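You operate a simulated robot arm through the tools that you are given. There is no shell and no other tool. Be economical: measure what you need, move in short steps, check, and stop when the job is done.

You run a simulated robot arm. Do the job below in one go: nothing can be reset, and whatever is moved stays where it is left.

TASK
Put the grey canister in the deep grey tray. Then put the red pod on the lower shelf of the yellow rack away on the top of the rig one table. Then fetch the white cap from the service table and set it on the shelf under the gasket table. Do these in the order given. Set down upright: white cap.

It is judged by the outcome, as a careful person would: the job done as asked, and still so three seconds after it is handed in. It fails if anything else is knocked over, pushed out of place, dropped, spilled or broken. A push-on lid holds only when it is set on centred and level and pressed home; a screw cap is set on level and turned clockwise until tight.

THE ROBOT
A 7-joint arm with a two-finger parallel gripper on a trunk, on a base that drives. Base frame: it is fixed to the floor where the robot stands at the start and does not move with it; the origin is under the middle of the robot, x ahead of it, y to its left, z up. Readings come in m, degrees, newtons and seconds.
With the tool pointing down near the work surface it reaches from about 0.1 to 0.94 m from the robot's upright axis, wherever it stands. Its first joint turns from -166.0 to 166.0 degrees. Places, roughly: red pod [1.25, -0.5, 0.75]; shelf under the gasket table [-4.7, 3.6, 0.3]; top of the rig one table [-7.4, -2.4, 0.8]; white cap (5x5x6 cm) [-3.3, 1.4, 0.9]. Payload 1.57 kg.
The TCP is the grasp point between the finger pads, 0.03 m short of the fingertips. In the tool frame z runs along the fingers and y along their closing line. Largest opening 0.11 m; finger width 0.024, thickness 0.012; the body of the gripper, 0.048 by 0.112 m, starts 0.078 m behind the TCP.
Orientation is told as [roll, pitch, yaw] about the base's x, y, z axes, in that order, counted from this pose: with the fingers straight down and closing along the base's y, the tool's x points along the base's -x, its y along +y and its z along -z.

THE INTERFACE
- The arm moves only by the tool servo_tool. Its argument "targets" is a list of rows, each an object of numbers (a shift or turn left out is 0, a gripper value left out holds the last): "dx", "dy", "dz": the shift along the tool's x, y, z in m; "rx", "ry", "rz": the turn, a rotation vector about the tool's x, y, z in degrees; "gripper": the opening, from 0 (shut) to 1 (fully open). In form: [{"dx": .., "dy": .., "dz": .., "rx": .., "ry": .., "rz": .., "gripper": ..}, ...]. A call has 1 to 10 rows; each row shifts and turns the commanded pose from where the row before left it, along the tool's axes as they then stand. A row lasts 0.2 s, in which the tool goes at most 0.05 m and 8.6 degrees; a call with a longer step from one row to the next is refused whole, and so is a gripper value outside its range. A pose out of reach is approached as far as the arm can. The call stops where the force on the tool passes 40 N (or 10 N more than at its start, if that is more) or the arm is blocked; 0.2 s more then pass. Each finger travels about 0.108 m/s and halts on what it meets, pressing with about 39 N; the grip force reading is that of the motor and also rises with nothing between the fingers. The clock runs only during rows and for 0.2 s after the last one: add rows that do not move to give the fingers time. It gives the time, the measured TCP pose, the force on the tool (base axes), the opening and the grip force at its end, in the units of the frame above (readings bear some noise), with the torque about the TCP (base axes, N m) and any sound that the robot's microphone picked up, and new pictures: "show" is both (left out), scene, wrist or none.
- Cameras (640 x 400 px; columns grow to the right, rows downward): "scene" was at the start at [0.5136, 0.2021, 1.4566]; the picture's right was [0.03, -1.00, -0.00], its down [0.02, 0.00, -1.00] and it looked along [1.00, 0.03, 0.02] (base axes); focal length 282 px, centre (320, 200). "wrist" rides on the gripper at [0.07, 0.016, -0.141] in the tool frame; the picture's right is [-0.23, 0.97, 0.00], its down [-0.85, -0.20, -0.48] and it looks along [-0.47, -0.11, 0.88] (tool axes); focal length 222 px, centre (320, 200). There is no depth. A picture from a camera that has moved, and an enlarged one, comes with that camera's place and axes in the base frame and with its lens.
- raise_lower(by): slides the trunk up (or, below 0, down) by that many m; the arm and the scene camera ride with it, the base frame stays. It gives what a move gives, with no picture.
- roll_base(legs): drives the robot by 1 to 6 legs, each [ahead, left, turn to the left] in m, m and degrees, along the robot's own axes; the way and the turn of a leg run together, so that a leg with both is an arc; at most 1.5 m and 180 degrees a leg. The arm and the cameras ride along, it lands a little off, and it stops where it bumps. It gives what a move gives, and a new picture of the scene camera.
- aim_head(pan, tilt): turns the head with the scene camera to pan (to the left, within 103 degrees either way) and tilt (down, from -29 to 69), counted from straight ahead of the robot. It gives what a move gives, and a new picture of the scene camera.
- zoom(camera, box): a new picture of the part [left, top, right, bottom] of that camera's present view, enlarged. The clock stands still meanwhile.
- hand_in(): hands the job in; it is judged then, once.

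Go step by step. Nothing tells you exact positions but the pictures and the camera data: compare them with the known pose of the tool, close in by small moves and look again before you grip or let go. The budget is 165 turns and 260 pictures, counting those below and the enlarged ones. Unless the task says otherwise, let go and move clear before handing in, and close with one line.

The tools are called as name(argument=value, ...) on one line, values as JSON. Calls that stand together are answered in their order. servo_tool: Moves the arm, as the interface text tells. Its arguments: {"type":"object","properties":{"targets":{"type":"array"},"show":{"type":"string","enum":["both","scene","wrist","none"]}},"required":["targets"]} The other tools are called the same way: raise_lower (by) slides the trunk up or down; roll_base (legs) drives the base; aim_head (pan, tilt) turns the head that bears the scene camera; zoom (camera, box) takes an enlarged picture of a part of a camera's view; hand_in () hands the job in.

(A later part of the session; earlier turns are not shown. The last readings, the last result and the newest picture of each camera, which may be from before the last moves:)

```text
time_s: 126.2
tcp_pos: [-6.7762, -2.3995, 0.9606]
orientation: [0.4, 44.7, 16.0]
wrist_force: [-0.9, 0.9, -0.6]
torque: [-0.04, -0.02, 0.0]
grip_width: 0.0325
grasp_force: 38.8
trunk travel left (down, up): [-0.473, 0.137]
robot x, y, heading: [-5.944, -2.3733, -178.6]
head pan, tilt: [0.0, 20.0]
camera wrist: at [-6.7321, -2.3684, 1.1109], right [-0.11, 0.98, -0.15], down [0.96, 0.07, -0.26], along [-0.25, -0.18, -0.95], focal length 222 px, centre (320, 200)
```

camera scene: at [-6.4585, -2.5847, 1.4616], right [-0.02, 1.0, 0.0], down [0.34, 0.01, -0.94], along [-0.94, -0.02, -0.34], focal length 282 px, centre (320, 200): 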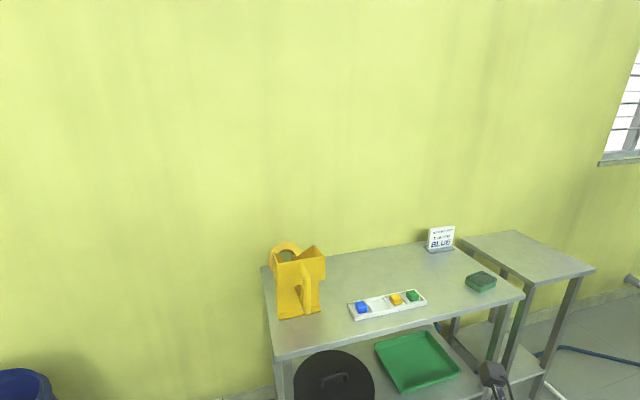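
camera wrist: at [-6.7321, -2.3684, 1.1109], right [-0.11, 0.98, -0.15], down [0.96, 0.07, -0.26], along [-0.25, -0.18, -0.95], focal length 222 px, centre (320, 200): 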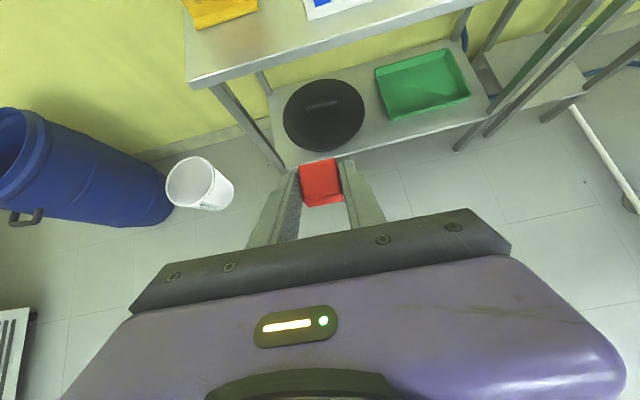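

The table top comes out at z ≈ 0.80 and the empty slot at about (-7.24, -2.405). I'll drive closer, then extend the arm over the slot.

roll_base(legs=[[0.28, 0, 0]])

servo_tool(targets=[{"dx": 0.024, "dy": -0.008, "dz": 0.024}, {"dx": 0.024, "dy": -0.008, "dz": 0.024}, {"dx": 0.024, "dy": -0.008, "dz": 0.024}, {}], show="both")

```text
time_s: 128.1
tcp_pos: [-7.0521, -2.4074, 0.9609]
orientation: [0.4, 44.7, 16.2]
wrist_force: [0.0, -0.6, -0.2]
torque: [0.01, 0.02, 0.01]
grip_width: 0.0324
grasp_force: 39.2
trunk travel left (down, up): [-0.473, 0.137]
robot x, y, heading: [-6.2243, -2.3774, -178.7]
head pan, tilt: [0.0, 20.0]
camera scene: at [-6.7343, -2.5925, 1.4617], right [-0.03, 1.0, 0.0], down [0.34, 0.01, -0.94], along [-0.94, -0.02, -0.34], focal length 282 px, centre (320, 200)
```

scene: 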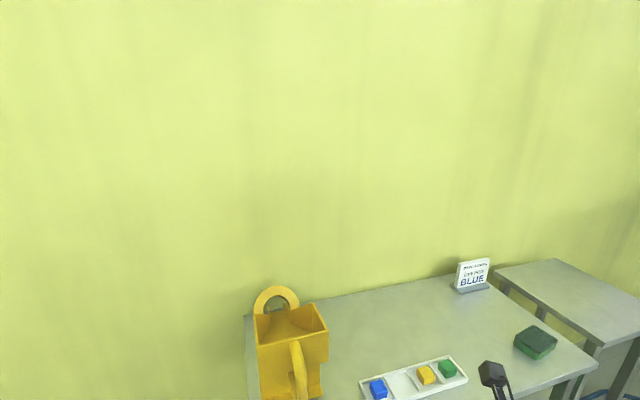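

```text
time_s: 129.1
tcp_pos: [-7.1437, -2.4572, 0.9622]
orientation: [0.6, 44.7, 16.2]
wrist_force: [-0.7, -0.8, 0.5]
torque: [0.0, 0.01, -0.01]
grip_width: 0.0326
grasp_force: 39.0
trunk travel left (down, up): [-0.473, 0.137]
robot x, y, heading: [-6.2203, -2.3794, -178.7]
head pan, tilt: [0.0, 20.0]
camera scene: at [-6.7343, -2.5924, 1.4617], right [-0.03, 1.0, 0.0], down [0.34, 0.01, -0.94], along [-0.94, -0.02, -0.34], focal length 282 px, centre (320, 200)
camera wrist: at [-7.0987, -2.4278, 1.112], right [-0.11, 0.98, -0.15], down [0.96, 0.07, -0.26], along [-0.25, -0.18, -0.95], focal length 222 px, centre (320, 200)
```

scene: 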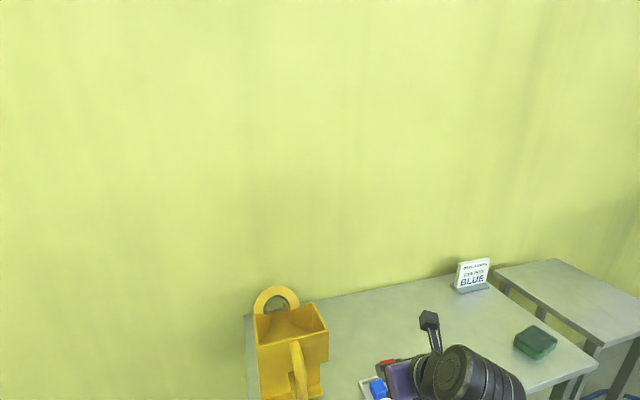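
wrist: 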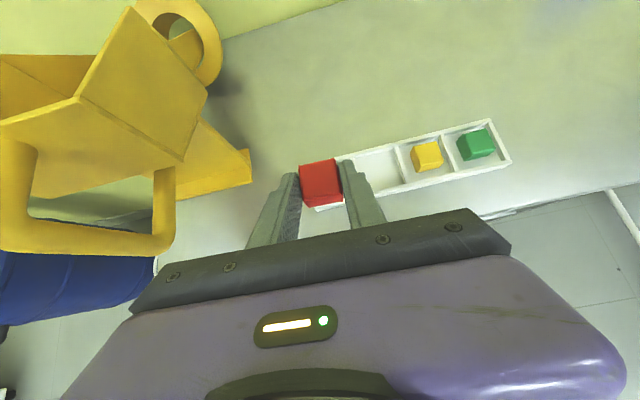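

I moved left instead of right, so I'll correct that. The slot re-measures at (-7.238, -2.41), so I'll go over it at the present height.

servo_tool(targets=[{"dx": 0.0172, "dy": 0.0243, "dz": 0.0171}, {"dx": 0.0172, "dy": 0.0243, "dz": 0.0171}, {"dx": 0.0172, "dy": 0.0243, "dz": 0.0171}, {}], show="wrist")

zoom(camera="wrist", box=[220, 120, 420, 245])

```text
time_s: 130.1
tcp_pos: [-7.2331, -2.4081, 0.9615]
orientation: [0.5, 44.7, 16.3]
wrist_force: [0.2, -0.3, 1.1]
torque: [-0.01, -0.02, 0.0]
grip_width: 0.0326
grasp_force: 38.9
trunk travel left (down, up): [-0.473, 0.137]
robot x, y, heading: [-6.2187, -2.3798, -178.4]
head pan, tilt: [0.0, 20.0]
camera wrist: at [-7.1897, -2.3791, 1.1114], right [-0.11, 0.98, -0.15], down [0.96, 0.07, -0.26], along [-0.25, -0.18, -0.95], focal length 222 px, centre (320, 200)
```

wrist: 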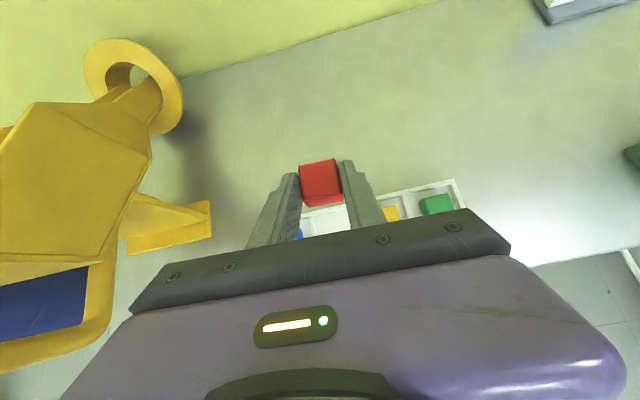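

```text
3.20 times, centred on (320, 182) of wrist
camera zoom: at [-7.1897, -2.3791, 1.1114], right [-0.11, 0.98, -0.15], down [0.96, 0.07, -0.26], along [-0.25, -0.18, -0.95], focal length 711 px, centre (320, 256)
```

zoom: 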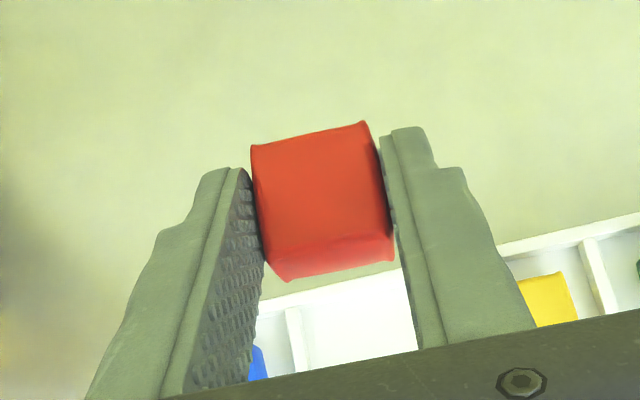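

The pod is lined up with the empty slot. I'll lower it to about 2 cm above the slot and check again.

servo_tool(targets=[{"dx": -0.027, "dz": 0.0249}, {"dx": -0.027, "dz": 0.0249}, {"dx": -0.02, "dz": 0.019}, {}], show="wrist")

zoom(camera="wrist", box=[220, 120, 420, 245])

```text
time_s: 131.1
tcp_pos: [-7.2299, -2.4082, 0.8603]
orientation: [0.4, 44.7, 16.2]
wrist_force: [-0.3, -0.5, -0.9]
torque: [-0.02, -0.03, 0.01]
grip_width: 0.0324
grasp_force: 39.2
trunk travel left (down, up): [-0.473, 0.137]
robot x, y, heading: [-6.2208, -2.3774, -178.7]
head pan, tilt: [0.0, 20.0]
camera wrist: at [-7.1861, -2.3776, 1.01], right [-0.11, 0.98, -0.15], down [0.96, 0.07, -0.26], along [-0.25, -0.18, -0.95], focal length 222 px, centre (320, 200)
```

wrist: 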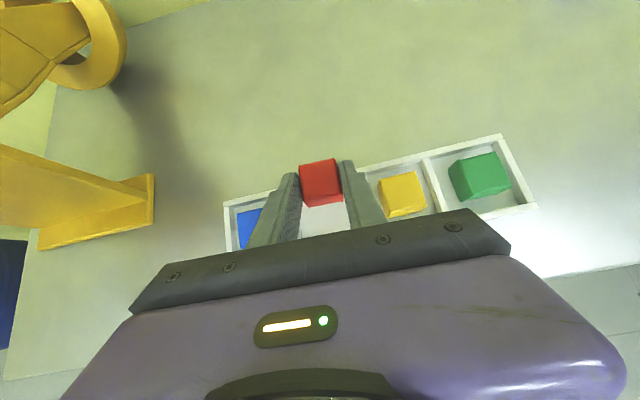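

```text
3.20 times, centred on (320, 182) of wrist
camera zoom: at [-7.1861, -2.3776, 1.01], right [-0.11, 0.98, -0.15], down [0.96, 0.07, -0.26], along [-0.25, -0.18, -0.95], focal length 711 px, centre (320, 256)
```

zoom: 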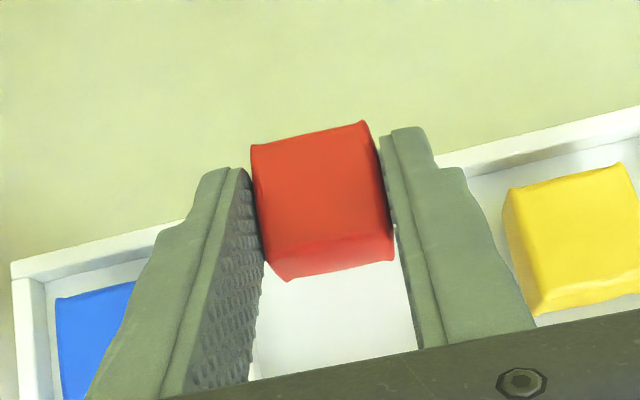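

The lateral alignment is right, but the pod needs to come about 1.5 cm nearer before it goes down. I'll do that and lower a little.

servo_tool(targets=[{"dx": -0.0107, "dz": -0.0105}, {"dx": -0.006, "dz": 0.006}, {}], show="none")

zoom(camera="wrist", box=[200, 100, 540, 260])

```text
time_s: 131.9
tcp_pos: [-7.2151, -2.4021, 0.8515]
orientation: [0.3, 44.6, 16.2]
wrist_force: [0.2, 0.3, -1.5]
torque: [0.01, -0.01, 0.03]
grip_width: 0.0324
grasp_force: 38.7
trunk travel left (down, up): [-0.473, 0.137]
robot x, y, heading: [-6.2203, -2.3773, -178.5]
head pan, tilt: [0.0, 20.0]
```

```text
1.88 times, centred on (370, 180) of wrist
camera zoom: at [-7.1715, -2.3727, 1.0013], right [-0.11, 0.98, -0.15], down [0.96, 0.07, -0.26], along [-0.25, -0.18, -0.95], focal length 418 px, centre (226, 238)
```

zoom: 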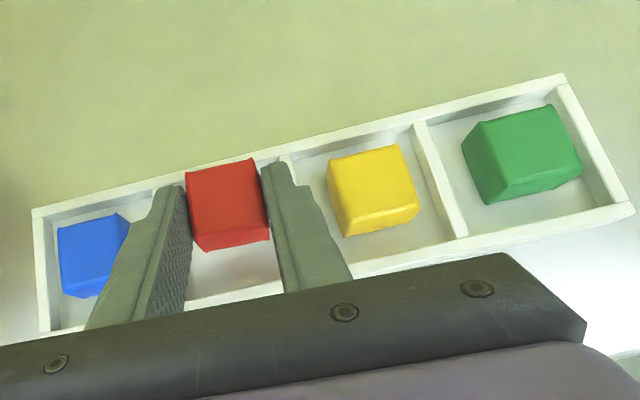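

The alignment is very close. I'll make a last small shift back and left, then lower in small steps while feeling for contact.

servo_tool(targets=[{"dx": -0.0045, "dy": -0.002, "dz": -0.0045}, {"dx": -0.003, "dz": 0.003}, {"dx": -0.003, "dz": 0.003}, {}], show="none")

zoom(camera="wrist", box=[200, 100, 540, 260])

```text
time_s: 132.9
tcp_pos: [-7.2083, -2.4021, 0.8417]
orientation: [0.4, 44.7, 16.2]
wrist_force: [1.4, -0.1, -0.8]
torque: [0.0, 0.0, 0.01]
grip_width: 0.0327
grasp_force: 38.9
trunk travel left (down, up): [-0.473, 0.137]
robot x, y, heading: [-6.2183, -2.3785, -178.4]
head pan, tilt: [0.0, 20.0]
```

```text
1.88 times, centred on (370, 180) of wrist
camera zoom: at [-7.1643, -2.3726, 0.9925], right [-0.11, 0.98, -0.15], down [0.96, 0.07, -0.26], along [-0.25, -0.18, -0.95], focal length 418 px, centre (226, 238)
```

zoom: 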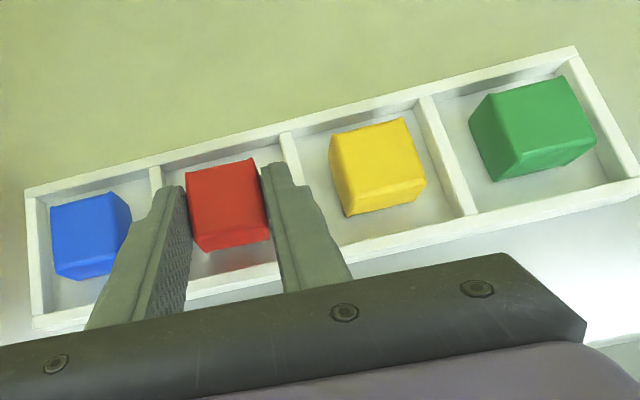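

servo_tool(targets=[{"dx": -0.0015, "dz": 0.0015}, {"dx": -0.0015, "dz": 0.0015}, {"dx": -0.0015, "dz": 0.0015}, {}], show="none")

zoom(camera="wrist", box=[200, 100, 540, 260])

```text
time_s: 133.9
tcp_pos: [-7.2081, -2.4027, 0.8385]
orientation: [0.5, 45.0, 16.3]
wrist_force: [-0.6, -1.0, 12.9]
torque: [-0.09, 0.02, 0.0]
grip_width: 0.0329
grasp_force: 39.0
trunk travel left (down, up): [-0.473, 0.137]
robot x, y, heading: [-6.2192, -2.3771, -178.6]
head pan, tilt: [0.0, 20.0]
```

```text
1.88 times, centred on (370, 180) of wrist
camera zoom: at [-7.1639, -2.3728, 0.9883], right [-0.11, 0.98, -0.15], down [0.96, 0.07, -0.27], along [-0.25, -0.18, -0.95], focal length 418 px, centre (226, 238)
```

zoom: 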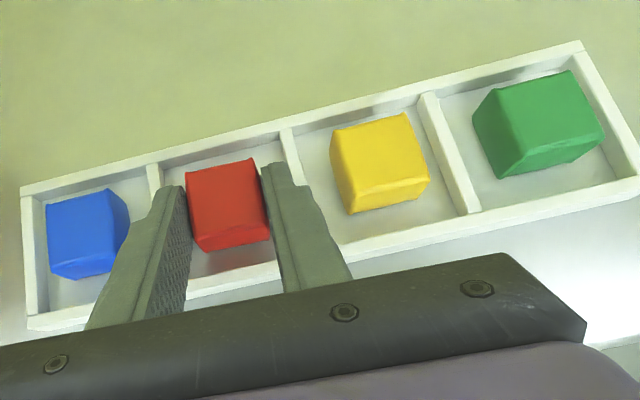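

The pod has touched down. I'll ease off 1 mm, open just a little, and withdraw up along the tool axis.

servo_tool(targets=[{"dx": 0.001, "dz": -0.001}, {"gripper": 0.37}, {"gripper": 0.37}, {}], show="none")

zoom(camera="wrist", box=[200, 100, 540, 260])

```text
time_s: 134.9
tcp_pos: [-7.2068, -2.4012, 0.8361]
orientation: [0.3, 44.6, 16.2]
wrist_force: [-0.2, -1.4, -3.0]
torque: [-0.03, -0.06, -0.01]
grip_width: 0.0351
grasp_force: 0.0
trunk travel left (down, up): [-0.473, 0.137]
robot x, y, heading: [-6.2214, -2.3747, -178.6]
head pan, tilt: [0.0, 20.0]
```

```text
1.88 times, centred on (370, 180) of wrist
camera zoom: at [-7.1635, -2.3716, 0.9867], right [-0.11, 0.98, -0.15], down [0.96, 0.07, -0.26], along [-0.24, -0.18, -0.95], focal length 418 px, centre (226, 238)
```

zoom: 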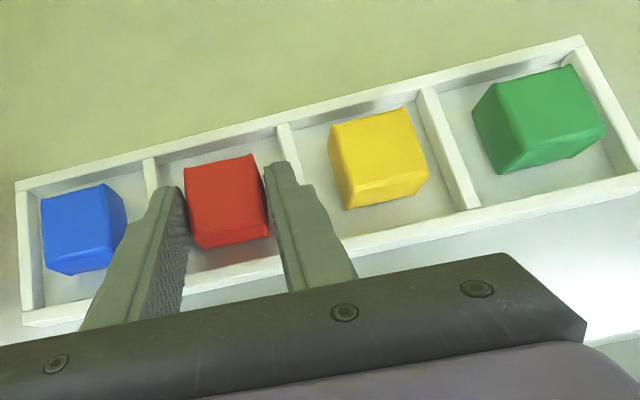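

servo_tool(targets=[{"dx": 0.003, "dz": -0.003}, {"dx": 0.004, "dz": -0.004, "gripper": 0.45}, {"gripper": 0.45}, {}], show="none")

zoom(camera="wrist", box=[200, 100, 540, 260])

```text
time_s: 135.9
tcp_pos: [-7.2082, -2.4026, 0.8474]
orientation: [0.4, 44.7, 16.2]
wrist_force: [-0.9, 0.6, -2.1]
torque: [-0.04, -0.06, 0.0]
grip_width: 0.0354
grasp_force: 0.1
trunk travel left (down, up): [-0.473, 0.137]
robot x, y, heading: [-6.2199, -2.3795, -178.7]
head pan, tilt: [0.0, 20.0]
```

```text
1.88 times, centred on (370, 180) of wrist
camera zoom: at [-7.1643, -2.3718, 0.997], right [-0.11, 0.98, -0.15], down [0.96, 0.07, -0.26], along [-0.25, -0.18, -0.95], focal length 418 px, centre (226, 238)
```

zoom: 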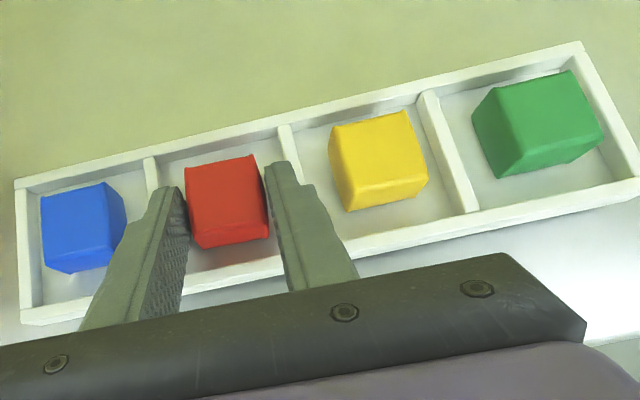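

The fingers are spreading against the slot walls and the holder came up slightly with them. I'll lower it straight back, then relax the fingers to a width that touches neither the pod nor the walls.

servo_tool(targets=[{"dx": -0.003, "dz": 0.003}, {"dx": -0.003, "dz": 0.003}, {"dx": -0.0015, "dz": 0.0015}, {}], show="none")

```text
time_s: 136.9
tcp_pos: [-7.2076, -2.4025, 0.8365]
orientation: [0.4, 44.6, 16.2]
wrist_force: [-0.2, 0.2, -0.9]
torque: [0.16, 0.07, 0.06]
grip_width: 0.0359
grasp_force: 0.1
trunk travel left (down, up): [-0.473, 0.137]
robot x, y, heading: [-6.2191, -2.3816, -178.6]
head pan, tilt: [0.0, 20.0]
```

servo_tool(targets=[{"dx": -0.001, "dz": 0.001}, {"gripper": 0.31}, {"gripper": 0.31}, {}], show="none")

zoom(camera="wrist", box=[200, 100, 540, 260])

```text
time_s: 137.9
tcp_pos: [-7.2084, -2.4011, 0.8367]
orientation: [0.4, 44.8, 16.2]
wrist_force: [-1.5, 0.9, 2.1]
torque: [-0.04, 0.05, -0.06]
grip_width: 0.034
grasp_force: 0.1
trunk travel left (down, up): [-0.473, 0.137]
robot x, y, heading: [-6.2218, -2.3812, -178.6]
head pan, tilt: [0.0, 20.0]
```

```text
1.88 times, centred on (370, 180) of wrist
camera zoom: at [-7.1641, -2.3713, 0.9859], right [-0.11, 0.98, -0.15], down [0.96, 0.07, -0.26], along [-0.25, -0.18, -0.95], focal length 418 px, centre (226, 238)
```

zoom: 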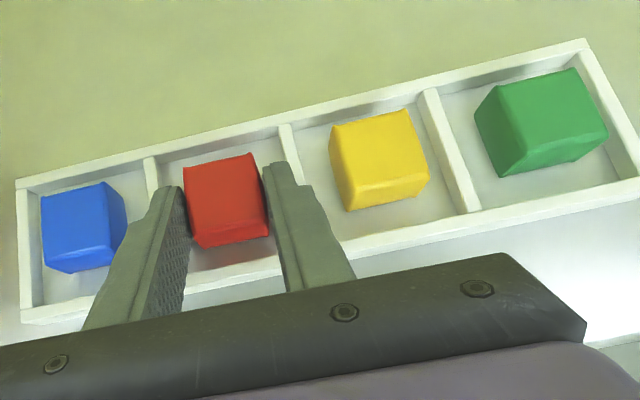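

The width is now 3.4 cm with no grip force. I'll raise it gently and check that the holder stays put.

servo_tool(targets=[{"dx": 0.002, "dz": -0.002}, {"dx": 0.003, "dz": -0.003}, {"dx": 0.003, "dz": -0.003}, {}], show="none")

zoom(camera="wrist", box=[200, 100, 540, 260])

```text
time_s: 138.9
tcp_pos: [-7.2089, -2.401, 0.8473]
orientation: [0.4, 44.6, 16.2]
wrist_force: [-0.2, -0.1, -0.1]
torque: [0.04, -0.01, -0.01]
grip_width: 0.0342
grasp_force: 0.1
trunk travel left (down, up): [-0.473, 0.137]
robot x, y, heading: [-6.222, -2.3796, -178.7]
head pan, tilt: [0.0, 20.0]
```

```text
1.88 times, centred on (370, 180) of wrist
camera zoom: at [-7.1647, -2.3715, 0.9974], right [-0.11, 0.98, -0.15], down [0.96, 0.07, -0.26], along [-0.25, -0.18, -0.95], focal length 418 px, centre (226, 238)
```

zoom: 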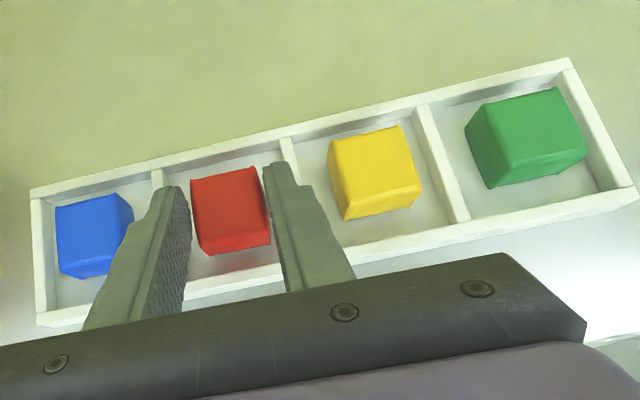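

The holder and red pod stayed down this time. I'll lift clear.

servo_tool(targets=[{"dx": 0.01, "dz": -0.01}, {"dx": 0.02, "dz": -0.02}, {"dx": 0.03, "dz": -0.03}, {"dx": 0.03, "dz": -0.03}, {}], show="wrist")

```text
time_s: 140.1
tcp_pos: [-7.2078, -2.4041, 0.9736]
orientation: [0.5, 44.6, 16.2]
wrist_force: [-0.7, -0.2, 0.0]
torque: [-0.02, 0.02, 0.01]
grip_width: 0.0341
grasp_force: 0.1
trunk travel left (down, up): [-0.473, 0.137]
robot x, y, heading: [-6.2179, -2.3807, -178.6]
head pan, tilt: [0.0, 20.0]
camera wrist: at [-7.1637, -2.3735, 1.1248], right [-0.11, 0.98, -0.15], down [0.96, 0.07, -0.26], along [-0.25, -0.18, -0.95], focal length 222 px, centre (320, 200)
```

wrist: 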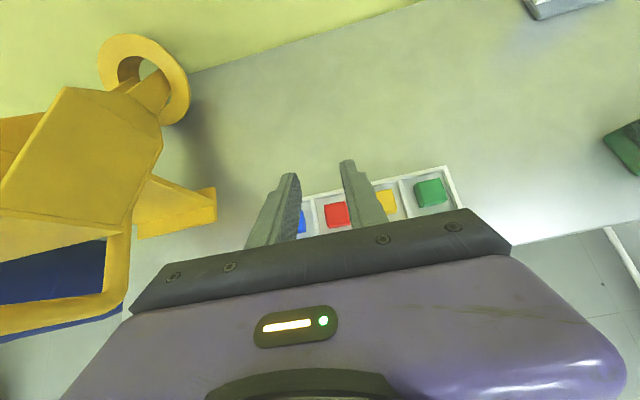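

The red pod is seated in its slot and everything else is in place. I'll back away along the path I came, then turn toward the service table.

roll_base(legs=[[-0.7, 0.12, 0], [-1.2, 0, 0], [-1.3, 0, 0], [0, 0, -88]])

```text
time_s: 159.6
tcp_pos: [-3.036, -1.4382, 0.9738]
orientation: [0.5, 44.8, -74.3]
wrist_force: [0.0, -0.6, 0.1]
torque: [0.05, 0.01, 0.01]
grip_width: 0.034
grasp_force: 0.0
trunk travel left (down, up): [-0.473, 0.137]
robot x, y, heading: [-3.0187, -2.4269, 90.9]
head pan, tilt: [0.0, 20.0]
camera scene: at [-3.2285, -1.9093, 1.4616], right [1.0, 0.02, 0.0], down [0.01, -0.34, -0.94], along [-0.02, 0.94, -0.34], focal length 282 px, centre (320, 200)
```

scene: 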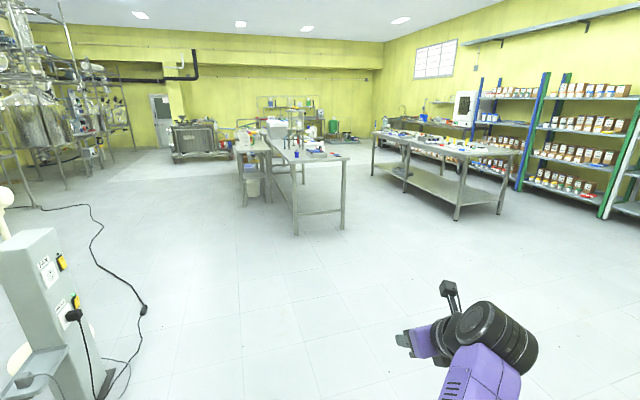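

The service table is straight ahead, near y ≈ 1. I'll drive closer and look at what's on it.

roll_base(legs=[[1.4, 0, 0]])

zoom(camera="scene", box=[200, 100, 440, 250])

```text
time_s: 166.6
tcp_pos: [-3.1062, -0.035, 0.9744]
orientation: [0.4, 44.7, -72.6]
wrist_force: [-0.8, -0.4, -0.4]
torque: [-0.03, -0.01, 0.0]
grip_width: 0.0341
grasp_force: 0.0
trunk travel left (down, up): [-0.473, 0.137]
robot x, y, heading: [-3.0604, -1.0222, 92.4]
head pan, tilt: [0.0, 20.0]
camera scene: at [-3.2845, -0.5116, 1.4616], right [1.0, 0.04, 0.0], down [0.01, -0.34, -0.94], along [-0.04, 0.94, -0.34], focal length 282 px, centre (320, 200)
```

scene: 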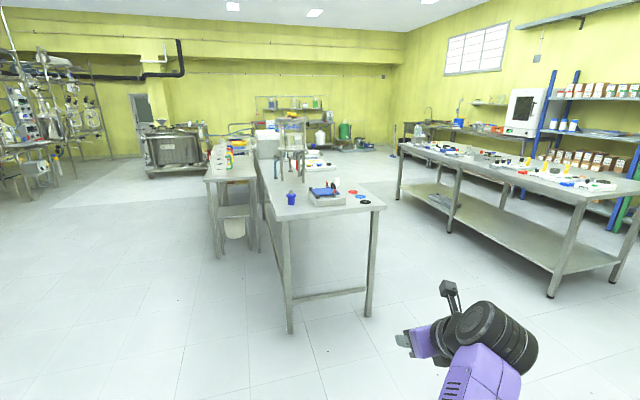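

```text
2.67 times, centred on (320, 175) of scene
camera zoom: at [-3.2845, -0.5116, 1.4616], right [1.0, 0.04, 0.0], down [0.01, -0.34, -0.94], along [-0.04, 0.94, -0.34], focal length 752 px, centre (320, 267)
```

zoom: 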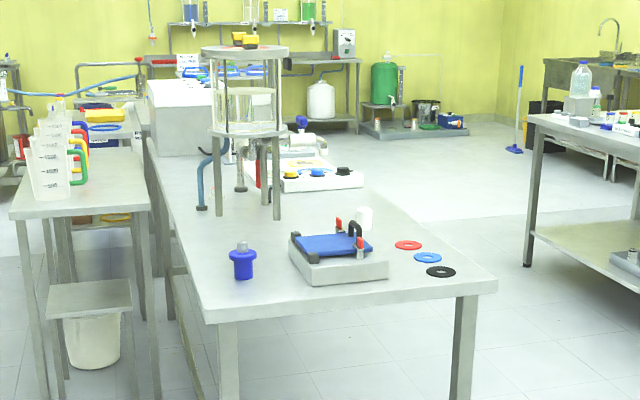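

The white cap stands behind a clamping device, near the right edge of the service table at about (-3.25, 1.48). I'll approach it from the table's right side, with the arm raised and tucked.

servo_tool(targets=[{"dx": -0.0134, "dy": -0.0104, "dz": -0.0414}, {"dx": -0.0134, "dy": -0.0104, "dz": -0.0414}, {"dx": -0.0134, "dy": -0.0104, "dz": -0.0414}, {"dx": -0.0134, "dy": -0.0104, "dz": -0.0414}, {"dx": -0.0134, "dy": -0.0104, "dz": -0.0414}, {"gripper": 1}, {"gripper": 1}], show="none")

raise_lower(by=0.12)

roll_base(legs=[[0.3, -0.85, 0], [0, 0, 87]])

aim_head(pan=-50, tilt=20)

```text
time_s: 168.2
tcp_pos: [-3.0977, -0.2335, 1.0761]
orientation: [0.4, 44.7, -72.7]
wrist_force: [-0.2, 0.2, -0.3]
torque: [-0.01, 0.0, 0.0]
grip_width: 0.1099
grasp_force: 0.0
trunk travel left (down, up): [-0.473, 0.137]
robot x, y, heading: [-3.0629, -1.0211, 92.7]
head pan, tilt: [0.0, 20.0]
```

```text
time_s: 169.7
tcp_pos: [-3.0984, -0.2337, 1.1951]
orientation: [0.3, 44.7, -72.8]
wrist_force: [0.3, 0.4, 0.8]
torque: [-0.02, 0.01, -0.01]
grip_width: 0.11
grasp_force: 0.0
trunk travel left (down, up): [-0.593, 0.017]
robot x, y, heading: [-3.0634, -1.0238, 92.2]
head pan, tilt: [0.0, 20.0]
```

```text
time_s: 178.2
tcp_pos: [-2.9905, -0.6496, 1.195]
orientation: [0.4, 44.9, 12.0]
wrist_force: [-0.4, 0.3, 0.1]
torque: [-0.03, 0.02, -0.01]
grip_width: 0.1099
grasp_force: 0.0
trunk travel left (down, up): [-0.593, 0.017]
robot x, y, heading: [-2.1988, -0.6865, 177.0]
head pan, tilt: [0.0, 20.0]
camera scene: at [-2.7298, -0.8608, 1.5817], right [0.05, 1.0, 0.0], down [0.34, -0.02, -0.94], along [-0.94, 0.05, -0.34], focal length 282 px, centre (320, 200)
```

scene: 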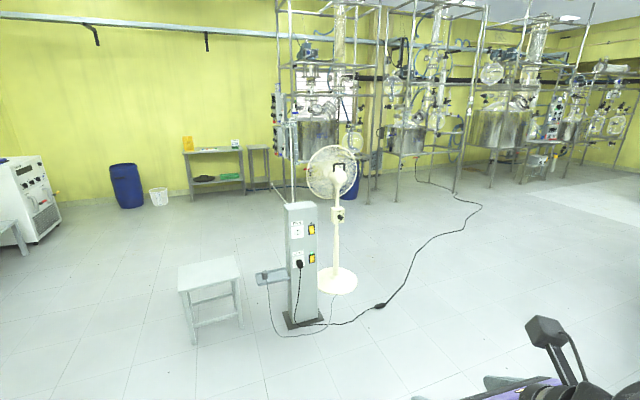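

```text
time_s: 179.4
tcp_pos: [-2.9887, -0.6495, 1.1951]
orientation: [0.3, 44.7, 12.0]
wrist_force: [0.3, 0.1, -0.1]
torque: [0.01, 0.03, -0.01]
grip_width: 0.1099
grasp_force: 0.0
trunk travel left (down, up): [-0.593, 0.017]
robot x, y, heading: [-2.2031, -0.6892, 177.5]
head pan, tilt: [-50.0, 20.0]
camera scene: at [-2.6931, -0.7912, 1.5817], right [0.8, 0.6, 0.0], down [0.21, -0.27, -0.94], along [-0.57, 0.75, -0.34], focal length 282 px, centre (320, 200)
```

scene: 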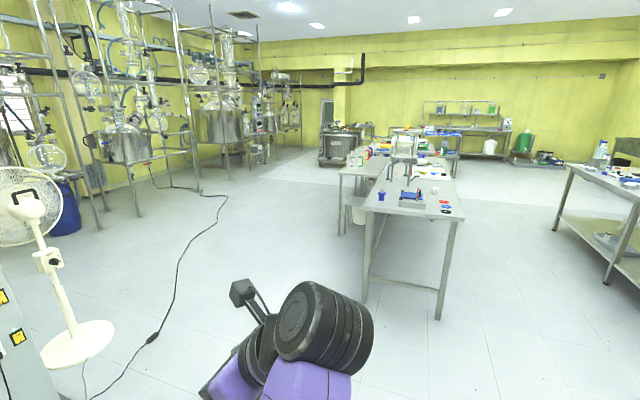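

The corridor between the service table and the long table is about 1.4 m wide. I'll strafe along it to stand beside the cap.

roll_base(legs=[[0.08, -1.1, 0], [0.08, -0.95, 0]])

aim_head(pan=0, tilt=35)

servo_tool(targets=[{}], show="wrist")

```text
time_s: 189.7
tcp_pos: [-3.0188, 1.441, 1.194]
orientation: [0.5, 44.7, 10.5]
wrist_force: [0.2, 0.0, 0.0]
torque: [0.0, -0.02, 0.03]
grip_width: 0.1101
grasp_force: 0.1
trunk travel left (down, up): [-0.593, 0.017]
robot x, y, heading: [-2.2305, 1.3826, 175.9]
head pan, tilt: [-50.0, 20.0]
camera scene: at [-2.7253, 1.2924, 1.5816], right [0.81, 0.58, 0.0], down [0.2, -0.28, -0.94], along [-0.55, 0.76, -0.34], focal length 282 px, centre (320, 200)
```

scene: 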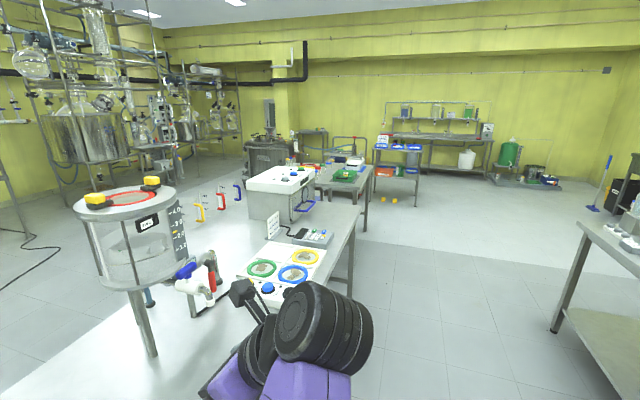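

```text
time_s: 190.9
tcp_pos: [-3.0179, 1.4424, 1.1938]
orientation: [0.3, 44.7, 10.4]
wrist_force: [0.9, 0.1, -0.8]
torque: [0.02, 0.01, 0.0]
grip_width: 0.11
grasp_force: 0.0
trunk travel left (down, up): [-0.593, 0.017]
robot x, y, heading: [-2.229, 1.3843, 175.9]
head pan, tilt: [0.0, 35.0]
camera scene: at [-2.7588, 1.2234, 1.5578], right [0.08, 1.0, 0.0], down [0.57, -0.04, -0.82], along [-0.82, 0.06, -0.57], focal length 282 px, centre (320, 200)
```

scene: 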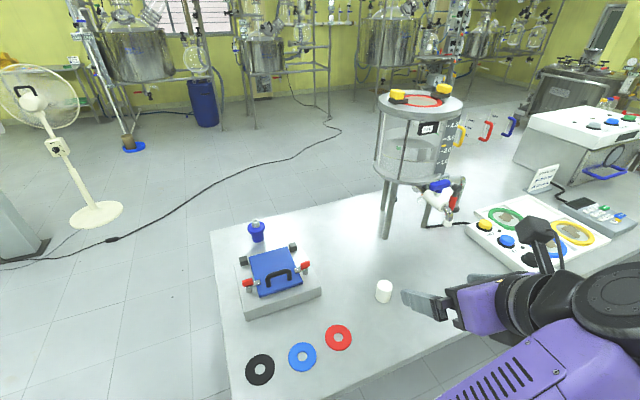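

```text
time_s: 191.3
tcp_pos: [-3.0189, 1.4427, 1.1943]
orientation: [0.4, 44.7, 10.4]
wrist_force: [0.7, 0.0, -0.4]
torque: [-0.01, 0.0, 0.01]
grip_width: 0.1098
grasp_force: 0.1
trunk travel left (down, up): [-0.593, 0.017]
robot x, y, heading: [-2.2303, 1.3838, 175.8]
head pan, tilt: [0.0, 35.0]
camera wrist: at [-2.9713, 1.4673, 1.3449], right [-0.01, 0.99, -0.15], down [0.96, -0.03, -0.26], along [-0.26, -0.15, -0.95], focal length 222 px, centre (320, 200)
```

wrist: 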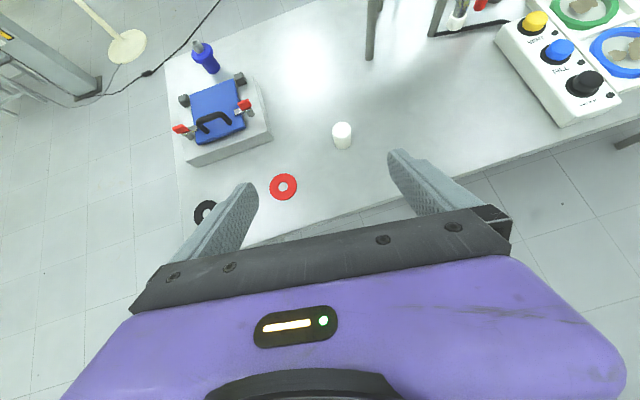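

Both cameras now put the cap at (-3.232, 1.443) on a table at z ≈ 0.87. I'll move to a pre-grasp point 12 cm back along the tool axis.

servo_tool(targets=[{"dx": -0.0091, "dy": 0.0065, "dz": 0.0388}, {"dx": -0.0091, "dy": 0.0065, "dz": 0.0388}, {"dx": -0.0091, "dy": 0.0065, "dz": 0.0388}, {"dx": -0.0091, "dy": 0.0065, "dz": 0.0388}, {"dx": -0.0091, "dy": 0.0065, "dz": 0.0388}, {"dx": -0.0091, "dy": 0.0065, "dz": 0.0388}, {}], show="both")

```text
time_s: 192.9
tcp_pos: [-3.1473, 1.4594, 0.9923]
orientation: [0.4, 44.6, 10.6]
wrist_force: [1.0, 0.4, -0.8]
torque: [0.0, -0.03, 0.0]
grip_width: 0.1101
grasp_force: 0.0
trunk travel left (down, up): [-0.593, 0.017]
robot x, y, heading: [-2.2338, 1.3833, 175.7]
head pan, tilt: [0.0, 35.0]
camera scene: at [-2.7588, 1.2233, 1.5578], right [0.07, 1.0, 0.0], down [0.57, -0.04, -0.82], along [-0.82, 0.06, -0.57], focal length 282 px, centre (320, 200)
camera wrist: at [-3.1008, 1.4851, 1.1417], right [-0.01, 0.99, -0.15], down [0.96, -0.03, -0.26], along [-0.26, -0.15, -0.95], focal length 222 px, centre (320, 200)
```

scene: 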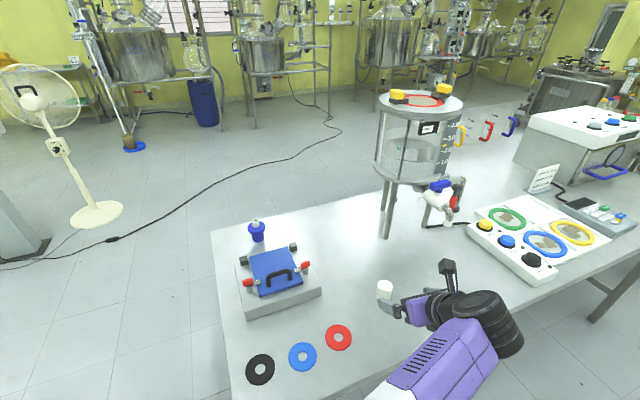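
wrist: 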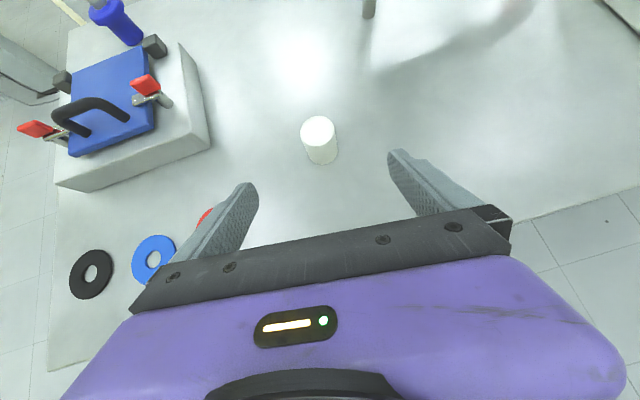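

The cap is centred ahead of the fingers, so I'll advance onto it.

servo_tool(targets=[{"dx": 0.0009, "dy": 0.0009, "dz": 0.0315}, {"dx": 0.0009, "dy": 0.0009, "dz": 0.0315}, {"dx": 0.0009, "dy": 0.0009, "dz": 0.0315}, {"dx": 0.0009, "dy": 0.0009, "dz": 0.03}, {}], show="wrist")

```text
time_s: 194.1
tcp_pos: [-3.2374, 1.4458, 0.9038]
orientation: [0.5, 44.7, 10.6]
wrist_force: [1.0, -0.8, 0.4]
torque: [-0.03, -0.03, -0.02]
grip_width: 0.1101
grasp_force: 0.0
trunk travel left (down, up): [-0.593, 0.017]
robot x, y, heading: [-2.2272, 1.387, 175.5]
head pan, tilt: [0.0, 35.0]
camera wrist: at [-3.1902, 1.471, 1.0543], right [-0.01, 0.99, -0.15], down [0.96, -0.03, -0.26], along [-0.26, -0.15, -0.95], focal length 222 px, centre (320, 200)
```

wrist: 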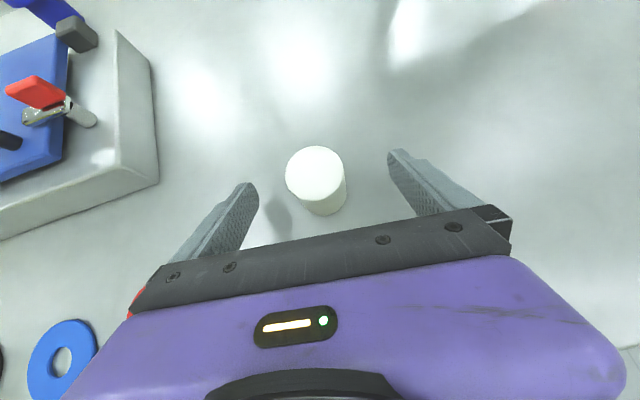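

The cap is right at the grasp point. I'll close.

servo_tool(targets=[{"gripper": 0.3}, {"gripper": 0.3}, {"gripper": 0.3}, {"gripper": 0.3}, {"gripper": 0.3}], show="wrist")

```text
time_s: 195.3
tcp_pos: [-3.2373, 1.4465, 0.9046]
orientation: [0.4, 44.7, 10.5]
wrist_force: [0.6, -0.2, 0.5]
torque: [-0.08, 0.02, 0.04]
grip_width: 0.0427
grasp_force: 39.0
trunk travel left (down, up): [-0.593, 0.017]
robot x, y, heading: [-2.2318, 1.3849, 175.7]
head pan, tilt: [0.0, 35.0]
camera wrist: at [-3.19, 1.471, 1.0546], right [-0.01, 0.99, -0.15], down [0.96, -0.03, -0.26], along [-0.26, -0.15, -0.95], focal length 222 px, centre (320, 200)
```

wrist: 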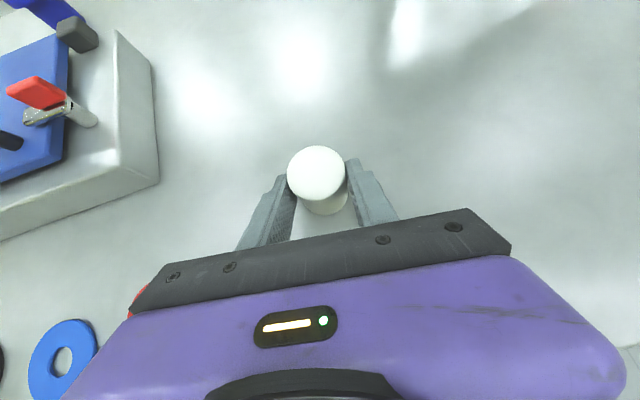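

The cap is held, at 4.3 cm wide. I'll lift it straight up, tuck back, and look toward the gasket table.

servo_tool(targets=[{"dx": 0.02, "dz": -0.02}, {"dx": 0.028, "dz": -0.028}, {"dx": 0.028, "dz": -0.028}, {"dx": 0.028, "dz": -0.028}, {"dx": 0.02, "dz": -0.02}, {}], show="wrist")

aim_head(pan=-45, tilt=15)

zoom(camera="scene", box=[200, 100, 440, 250])

```text
time_s: 196.7
tcp_pos: [-3.2369, 1.4435, 1.0801]
orientation: [0.5, 44.7, 10.5]
wrist_force: [-0.8, 0.2, 0.2]
torque: [0.01, 0.02, 0.01]
grip_width: 0.042
grasp_force: 39.1
trunk travel left (down, up): [-0.593, 0.017]
robot x, y, heading: [-2.233, 1.3858, 175.8]
head pan, tilt: [0.0, 35.0]
camera wrist: at [-3.1904, 1.4696, 1.2303], right [-0.01, 0.99, -0.15], down [0.96, -0.03, -0.26], along [-0.26, -0.15, -0.95], focal length 222 px, centre (320, 200)
```

wrist: 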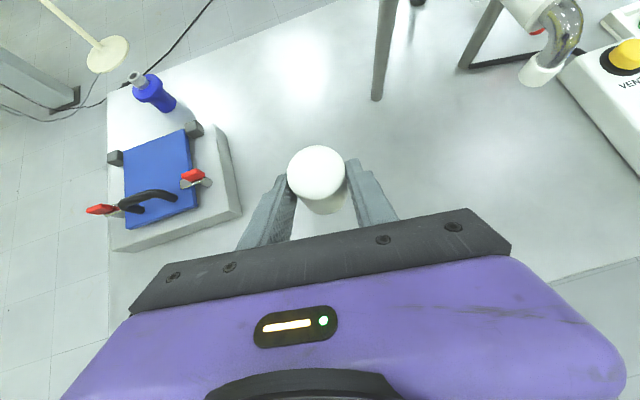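

```text
time_s: 197.8
tcp_pos: [-3.2367, 1.4453, 1.0806]
orientation: [0.4, 44.7, 10.5]
wrist_force: [0.6, 0.2, -1.1]
torque: [0.03, 0.0, 0.03]
grip_width: 0.0421
grasp_force: 39.3
trunk travel left (down, up): [-0.593, 0.017]
robot x, y, heading: [-2.2291, 1.3855, 175.6]
head pan, tilt: [-45.0, 15.0]
camera scene: at [-2.732, 1.2875, 1.5897], right [0.76, 0.65, 0.0], down [0.17, -0.2, -0.97], along [-0.63, 0.73, -0.26], focal length 282 px, centre (320, 200)
```

scene: 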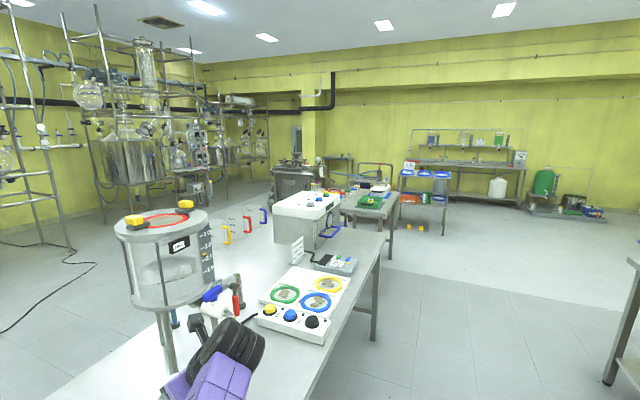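

```text
2.67 times, centred on (320, 175) of scene
camera zoom: at [-2.732, 1.2875, 1.5897], right [0.76, 0.65, 0.0], down [0.17, -0.2, -0.97], along [-0.63, 0.73, -0.26], focal length 752 px, centre (320, 267)
```

zoom: 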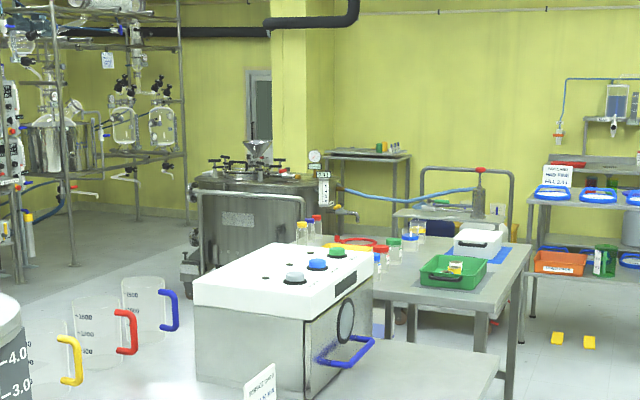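

The gasket table looks like the one past the far end of the service table, with coloured jars and a green tray. I'll tuck the arm in, turn along the corridor, and drive toward it.

servo_tool(targets=[{"dx": -0.028, "dy": -0.0072, "dz": -0.0276}, {"dx": -0.028, "dy": -0.0072, "dz": -0.0276}, {"dx": -0.028, "dy": -0.0072, "dz": -0.0276}, {"dx": -0.028, "dy": -0.0072, "dz": -0.0276}, {"dx": -0.028, "dy": -0.0072, "dz": -0.0276}, {"dx": -0.028, "dy": -0.0072, "dz": -0.0276}, {"dx": -0.028, "dy": -0.0072, "dz": -0.0276}, {}], show="none")

roll_base(legs=[[0, 0, -69]])

aim_head(pan=0, tilt=20)

```text
time_s: 199.6
tcp_pos: [-2.9597, 1.4445, 1.0795]
orientation: [0.4, 44.7, 10.4]
wrist_force: [0.4, -0.7, -1.3]
torque: [0.02, -0.02, 0.02]
grip_width: 0.0421
grasp_force: 39.1
trunk travel left (down, up): [-0.593, 0.017]
robot x, y, heading: [-2.2287, 1.3818, 175.9]
head pan, tilt: [-45.0, 15.0]
```

```text
time_s: 203.0
tcp_pos: [-2.4403, 2.085, 1.0786]
orientation: [0.3, 44.6, -58.1]
wrist_force: [0.0, 0.4, -1.3]
torque: [-0.01, 0.01, -0.01]
grip_width: 0.0418
grasp_force: 38.8
trunk travel left (down, up): [-0.593, 0.017]
robot x, y, heading: [-2.2328, 1.3842, 106.7]
head pan, tilt: [-45.0, 15.0]
camera scene: at [-2.5028, 1.8166, 1.5898], right [0.88, -0.47, 0.0], down [-0.12, -0.23, -0.97], along [0.45, 0.85, -0.26], focal length 282 px, centre (320, 200)
```

scene: 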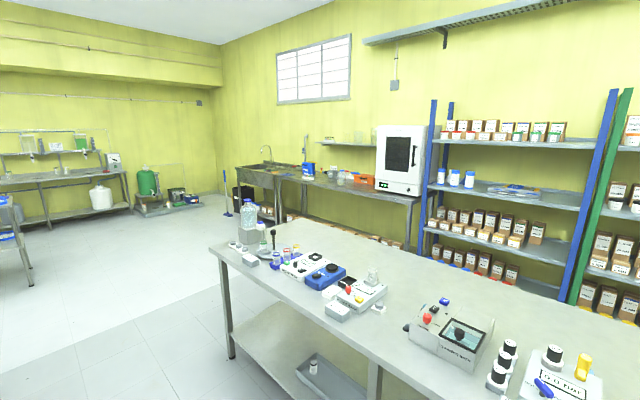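

```text
time_s: 204.1
tcp_pos: [-2.4397, 2.085, 1.0798]
orientation: [0.4, 44.7, -58.3]
wrist_force: [-0.4, 0.0, -0.4]
torque: [-0.03, -0.02, -0.01]
grip_width: 0.042
grasp_force: 38.9
trunk travel left (down, up): [-0.593, 0.017]
robot x, y, heading: [-2.2286, 1.3805, 107.0]
head pan, tilt: [0.0, 20.0]
camera scene: at [-2.5738, 1.8231, 1.5816], right [0.96, 0.29, 0.0], down [0.1, -0.33, -0.94], along [-0.27, 0.9, -0.34], focal length 282 px, centre (320, 200)
```

scene: 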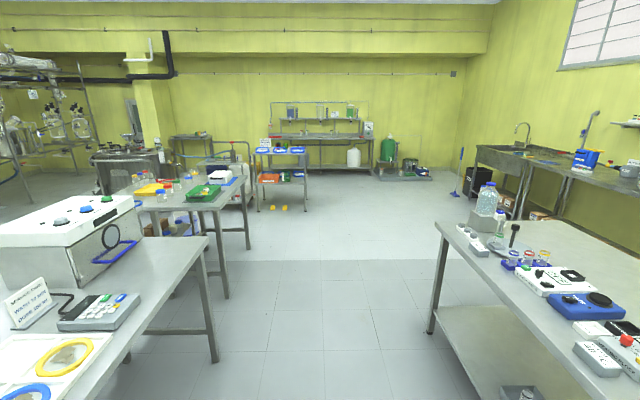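

The gasket table's right end runs from about (-3.87, 3.44) to (-4.14, 4.21). I'll drive down the corridor, then turn to face that end and look under it.

roll_base(legs=[[1.3, 0.12, 0], [1.1, 0, 0]])

aim_head(pan=80, tilt=30)

```text
time_s: 215.6
tcp_pos: [-3.2633, 4.2707, 1.0791]
orientation: [0.4, 44.6, -57.9]
wrist_force: [-0.4, 0.2, -1.3]
torque: [0.01, 0.0, -0.01]
grip_width: 0.0416
grasp_force: 38.9
trunk travel left (down, up): [-0.593, 0.017]
robot x, y, heading: [-3.0492, 3.568, 107.4]
head pan, tilt: [0.0, 20.0]
camera scene: at [-3.3951, 4.0073, 1.5817], right [0.95, 0.3, 0.0], down [0.1, -0.33, -0.94], along [-0.28, 0.9, -0.34], focal length 282 px, centre (320, 200)
```

scene: 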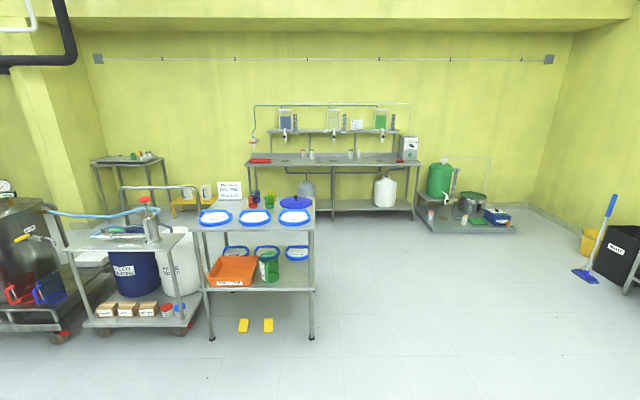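

```text
time_s: 217.1
tcp_pos: [-3.2629, 4.2697, 1.0782]
orientation: [0.5, 44.7, -57.9]
wrist_force: [1.2, 0.4, -0.5]
torque: [-0.02, -0.06, -0.02]
grip_width: 0.0411
grasp_force: 39.7
trunk travel left (down, up): [-0.593, 0.017]
robot x, y, heading: [-3.0514, 3.5686, 107.3]
head pan, tilt: [80.0, 30.0]
camera scene: at [-3.4571, 3.9071, 1.5656], right [-0.13, 0.99, 0.0], down [0.5, 0.06, -0.87], along [-0.86, -0.11, -0.5], focal length 282 px, centre (320, 200)
```

scene: 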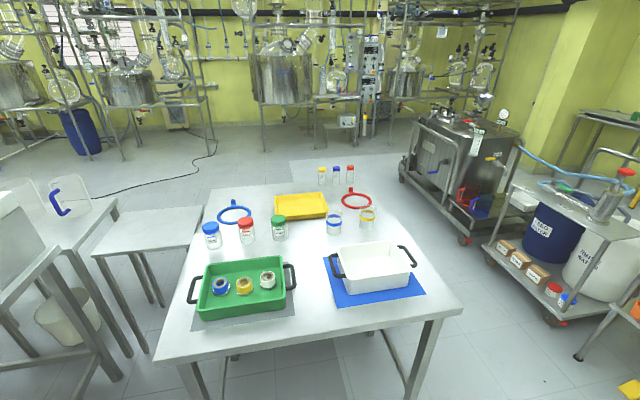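

This is clearly the gasket table, with rings and jars on top. I'll turn to face its end squarely, step back, and lower the trunk to see the shelf beneath.

roll_base(legs=[[0, 0, 90], [-0.3, -0.52, 0]])

raise_lower(by=-0.4)

aim_head(pan=0, tilt=25)

```text
time_s: 224.3
tcp_pos: [-3.6152, 3.9389, 1.0795]
orientation: [0.4, 44.7, 32.5]
wrist_force: [-0.3, -0.5, -0.4]
torque: [0.0, -0.01, -0.02]
grip_width: 0.0416
grasp_force: 38.8
trunk travel left (down, up): [-0.593, 0.017]
robot x, y, heading: [-2.9168, 4.1573, -162.2]
head pan, tilt: [80.0, 30.0]
camera scene: at [-3.2498, 3.7454, 1.5655], right [-0.99, -0.13, 0.0], down [-0.07, 0.5, -0.87], along [0.12, -0.86, -0.5], focal length 282 px, centre (320, 200)
```

scene: 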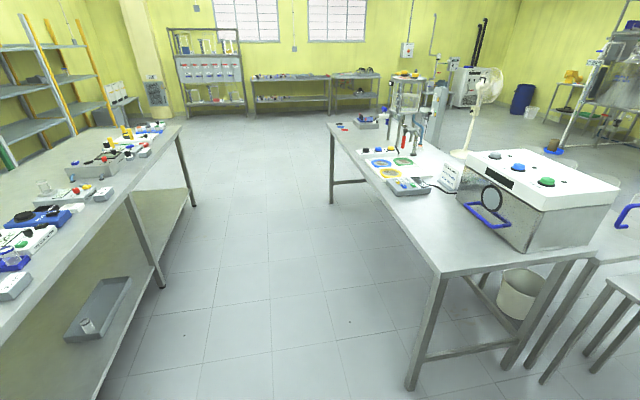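

```text
time_s: 228.2
tcp_pos: [-3.6139, 3.9391, 0.6801]
orientation: [0.4, 44.7, 32.4]
wrist_force: [-0.4, 0.2, -1.0]
torque: [-0.01, 0.0, 0.01]
grip_width: 0.0413
grasp_force: 38.9
trunk travel left (down, up): [-0.193, 0.417]
robot x, y, heading: [-2.9174, 4.1555, -162.3]
head pan, tilt: [80.0, 30.0]
```

```text
time_s: 229.7
tcp_pos: [-3.6145, 3.9384, 0.6789]
orientation: [0.4, 44.8, 32.4]
wrist_force: [0.0, 0.1, -1.4]
torque: [-0.02, 0.01, 0.01]
grip_width: 0.0412
grasp_force: 38.6
trunk travel left (down, up): [-0.193, 0.417]
robot x, y, heading: [-2.9163, 4.1582, -162.2]
head pan, tilt: [0.0, 25.0]
camera scene: at [-3.3496, 3.8072, 1.1735], right [-0.3, 0.95, 0.0], down [0.4, 0.13, -0.91], along [-0.86, -0.28, -0.42], focal length 282 px, centre (320, 200)
```

scene: 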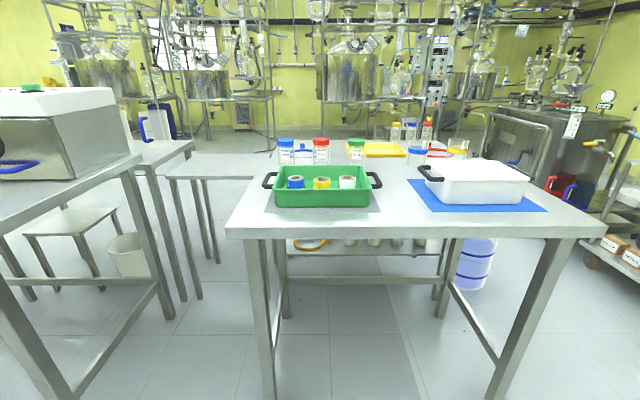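

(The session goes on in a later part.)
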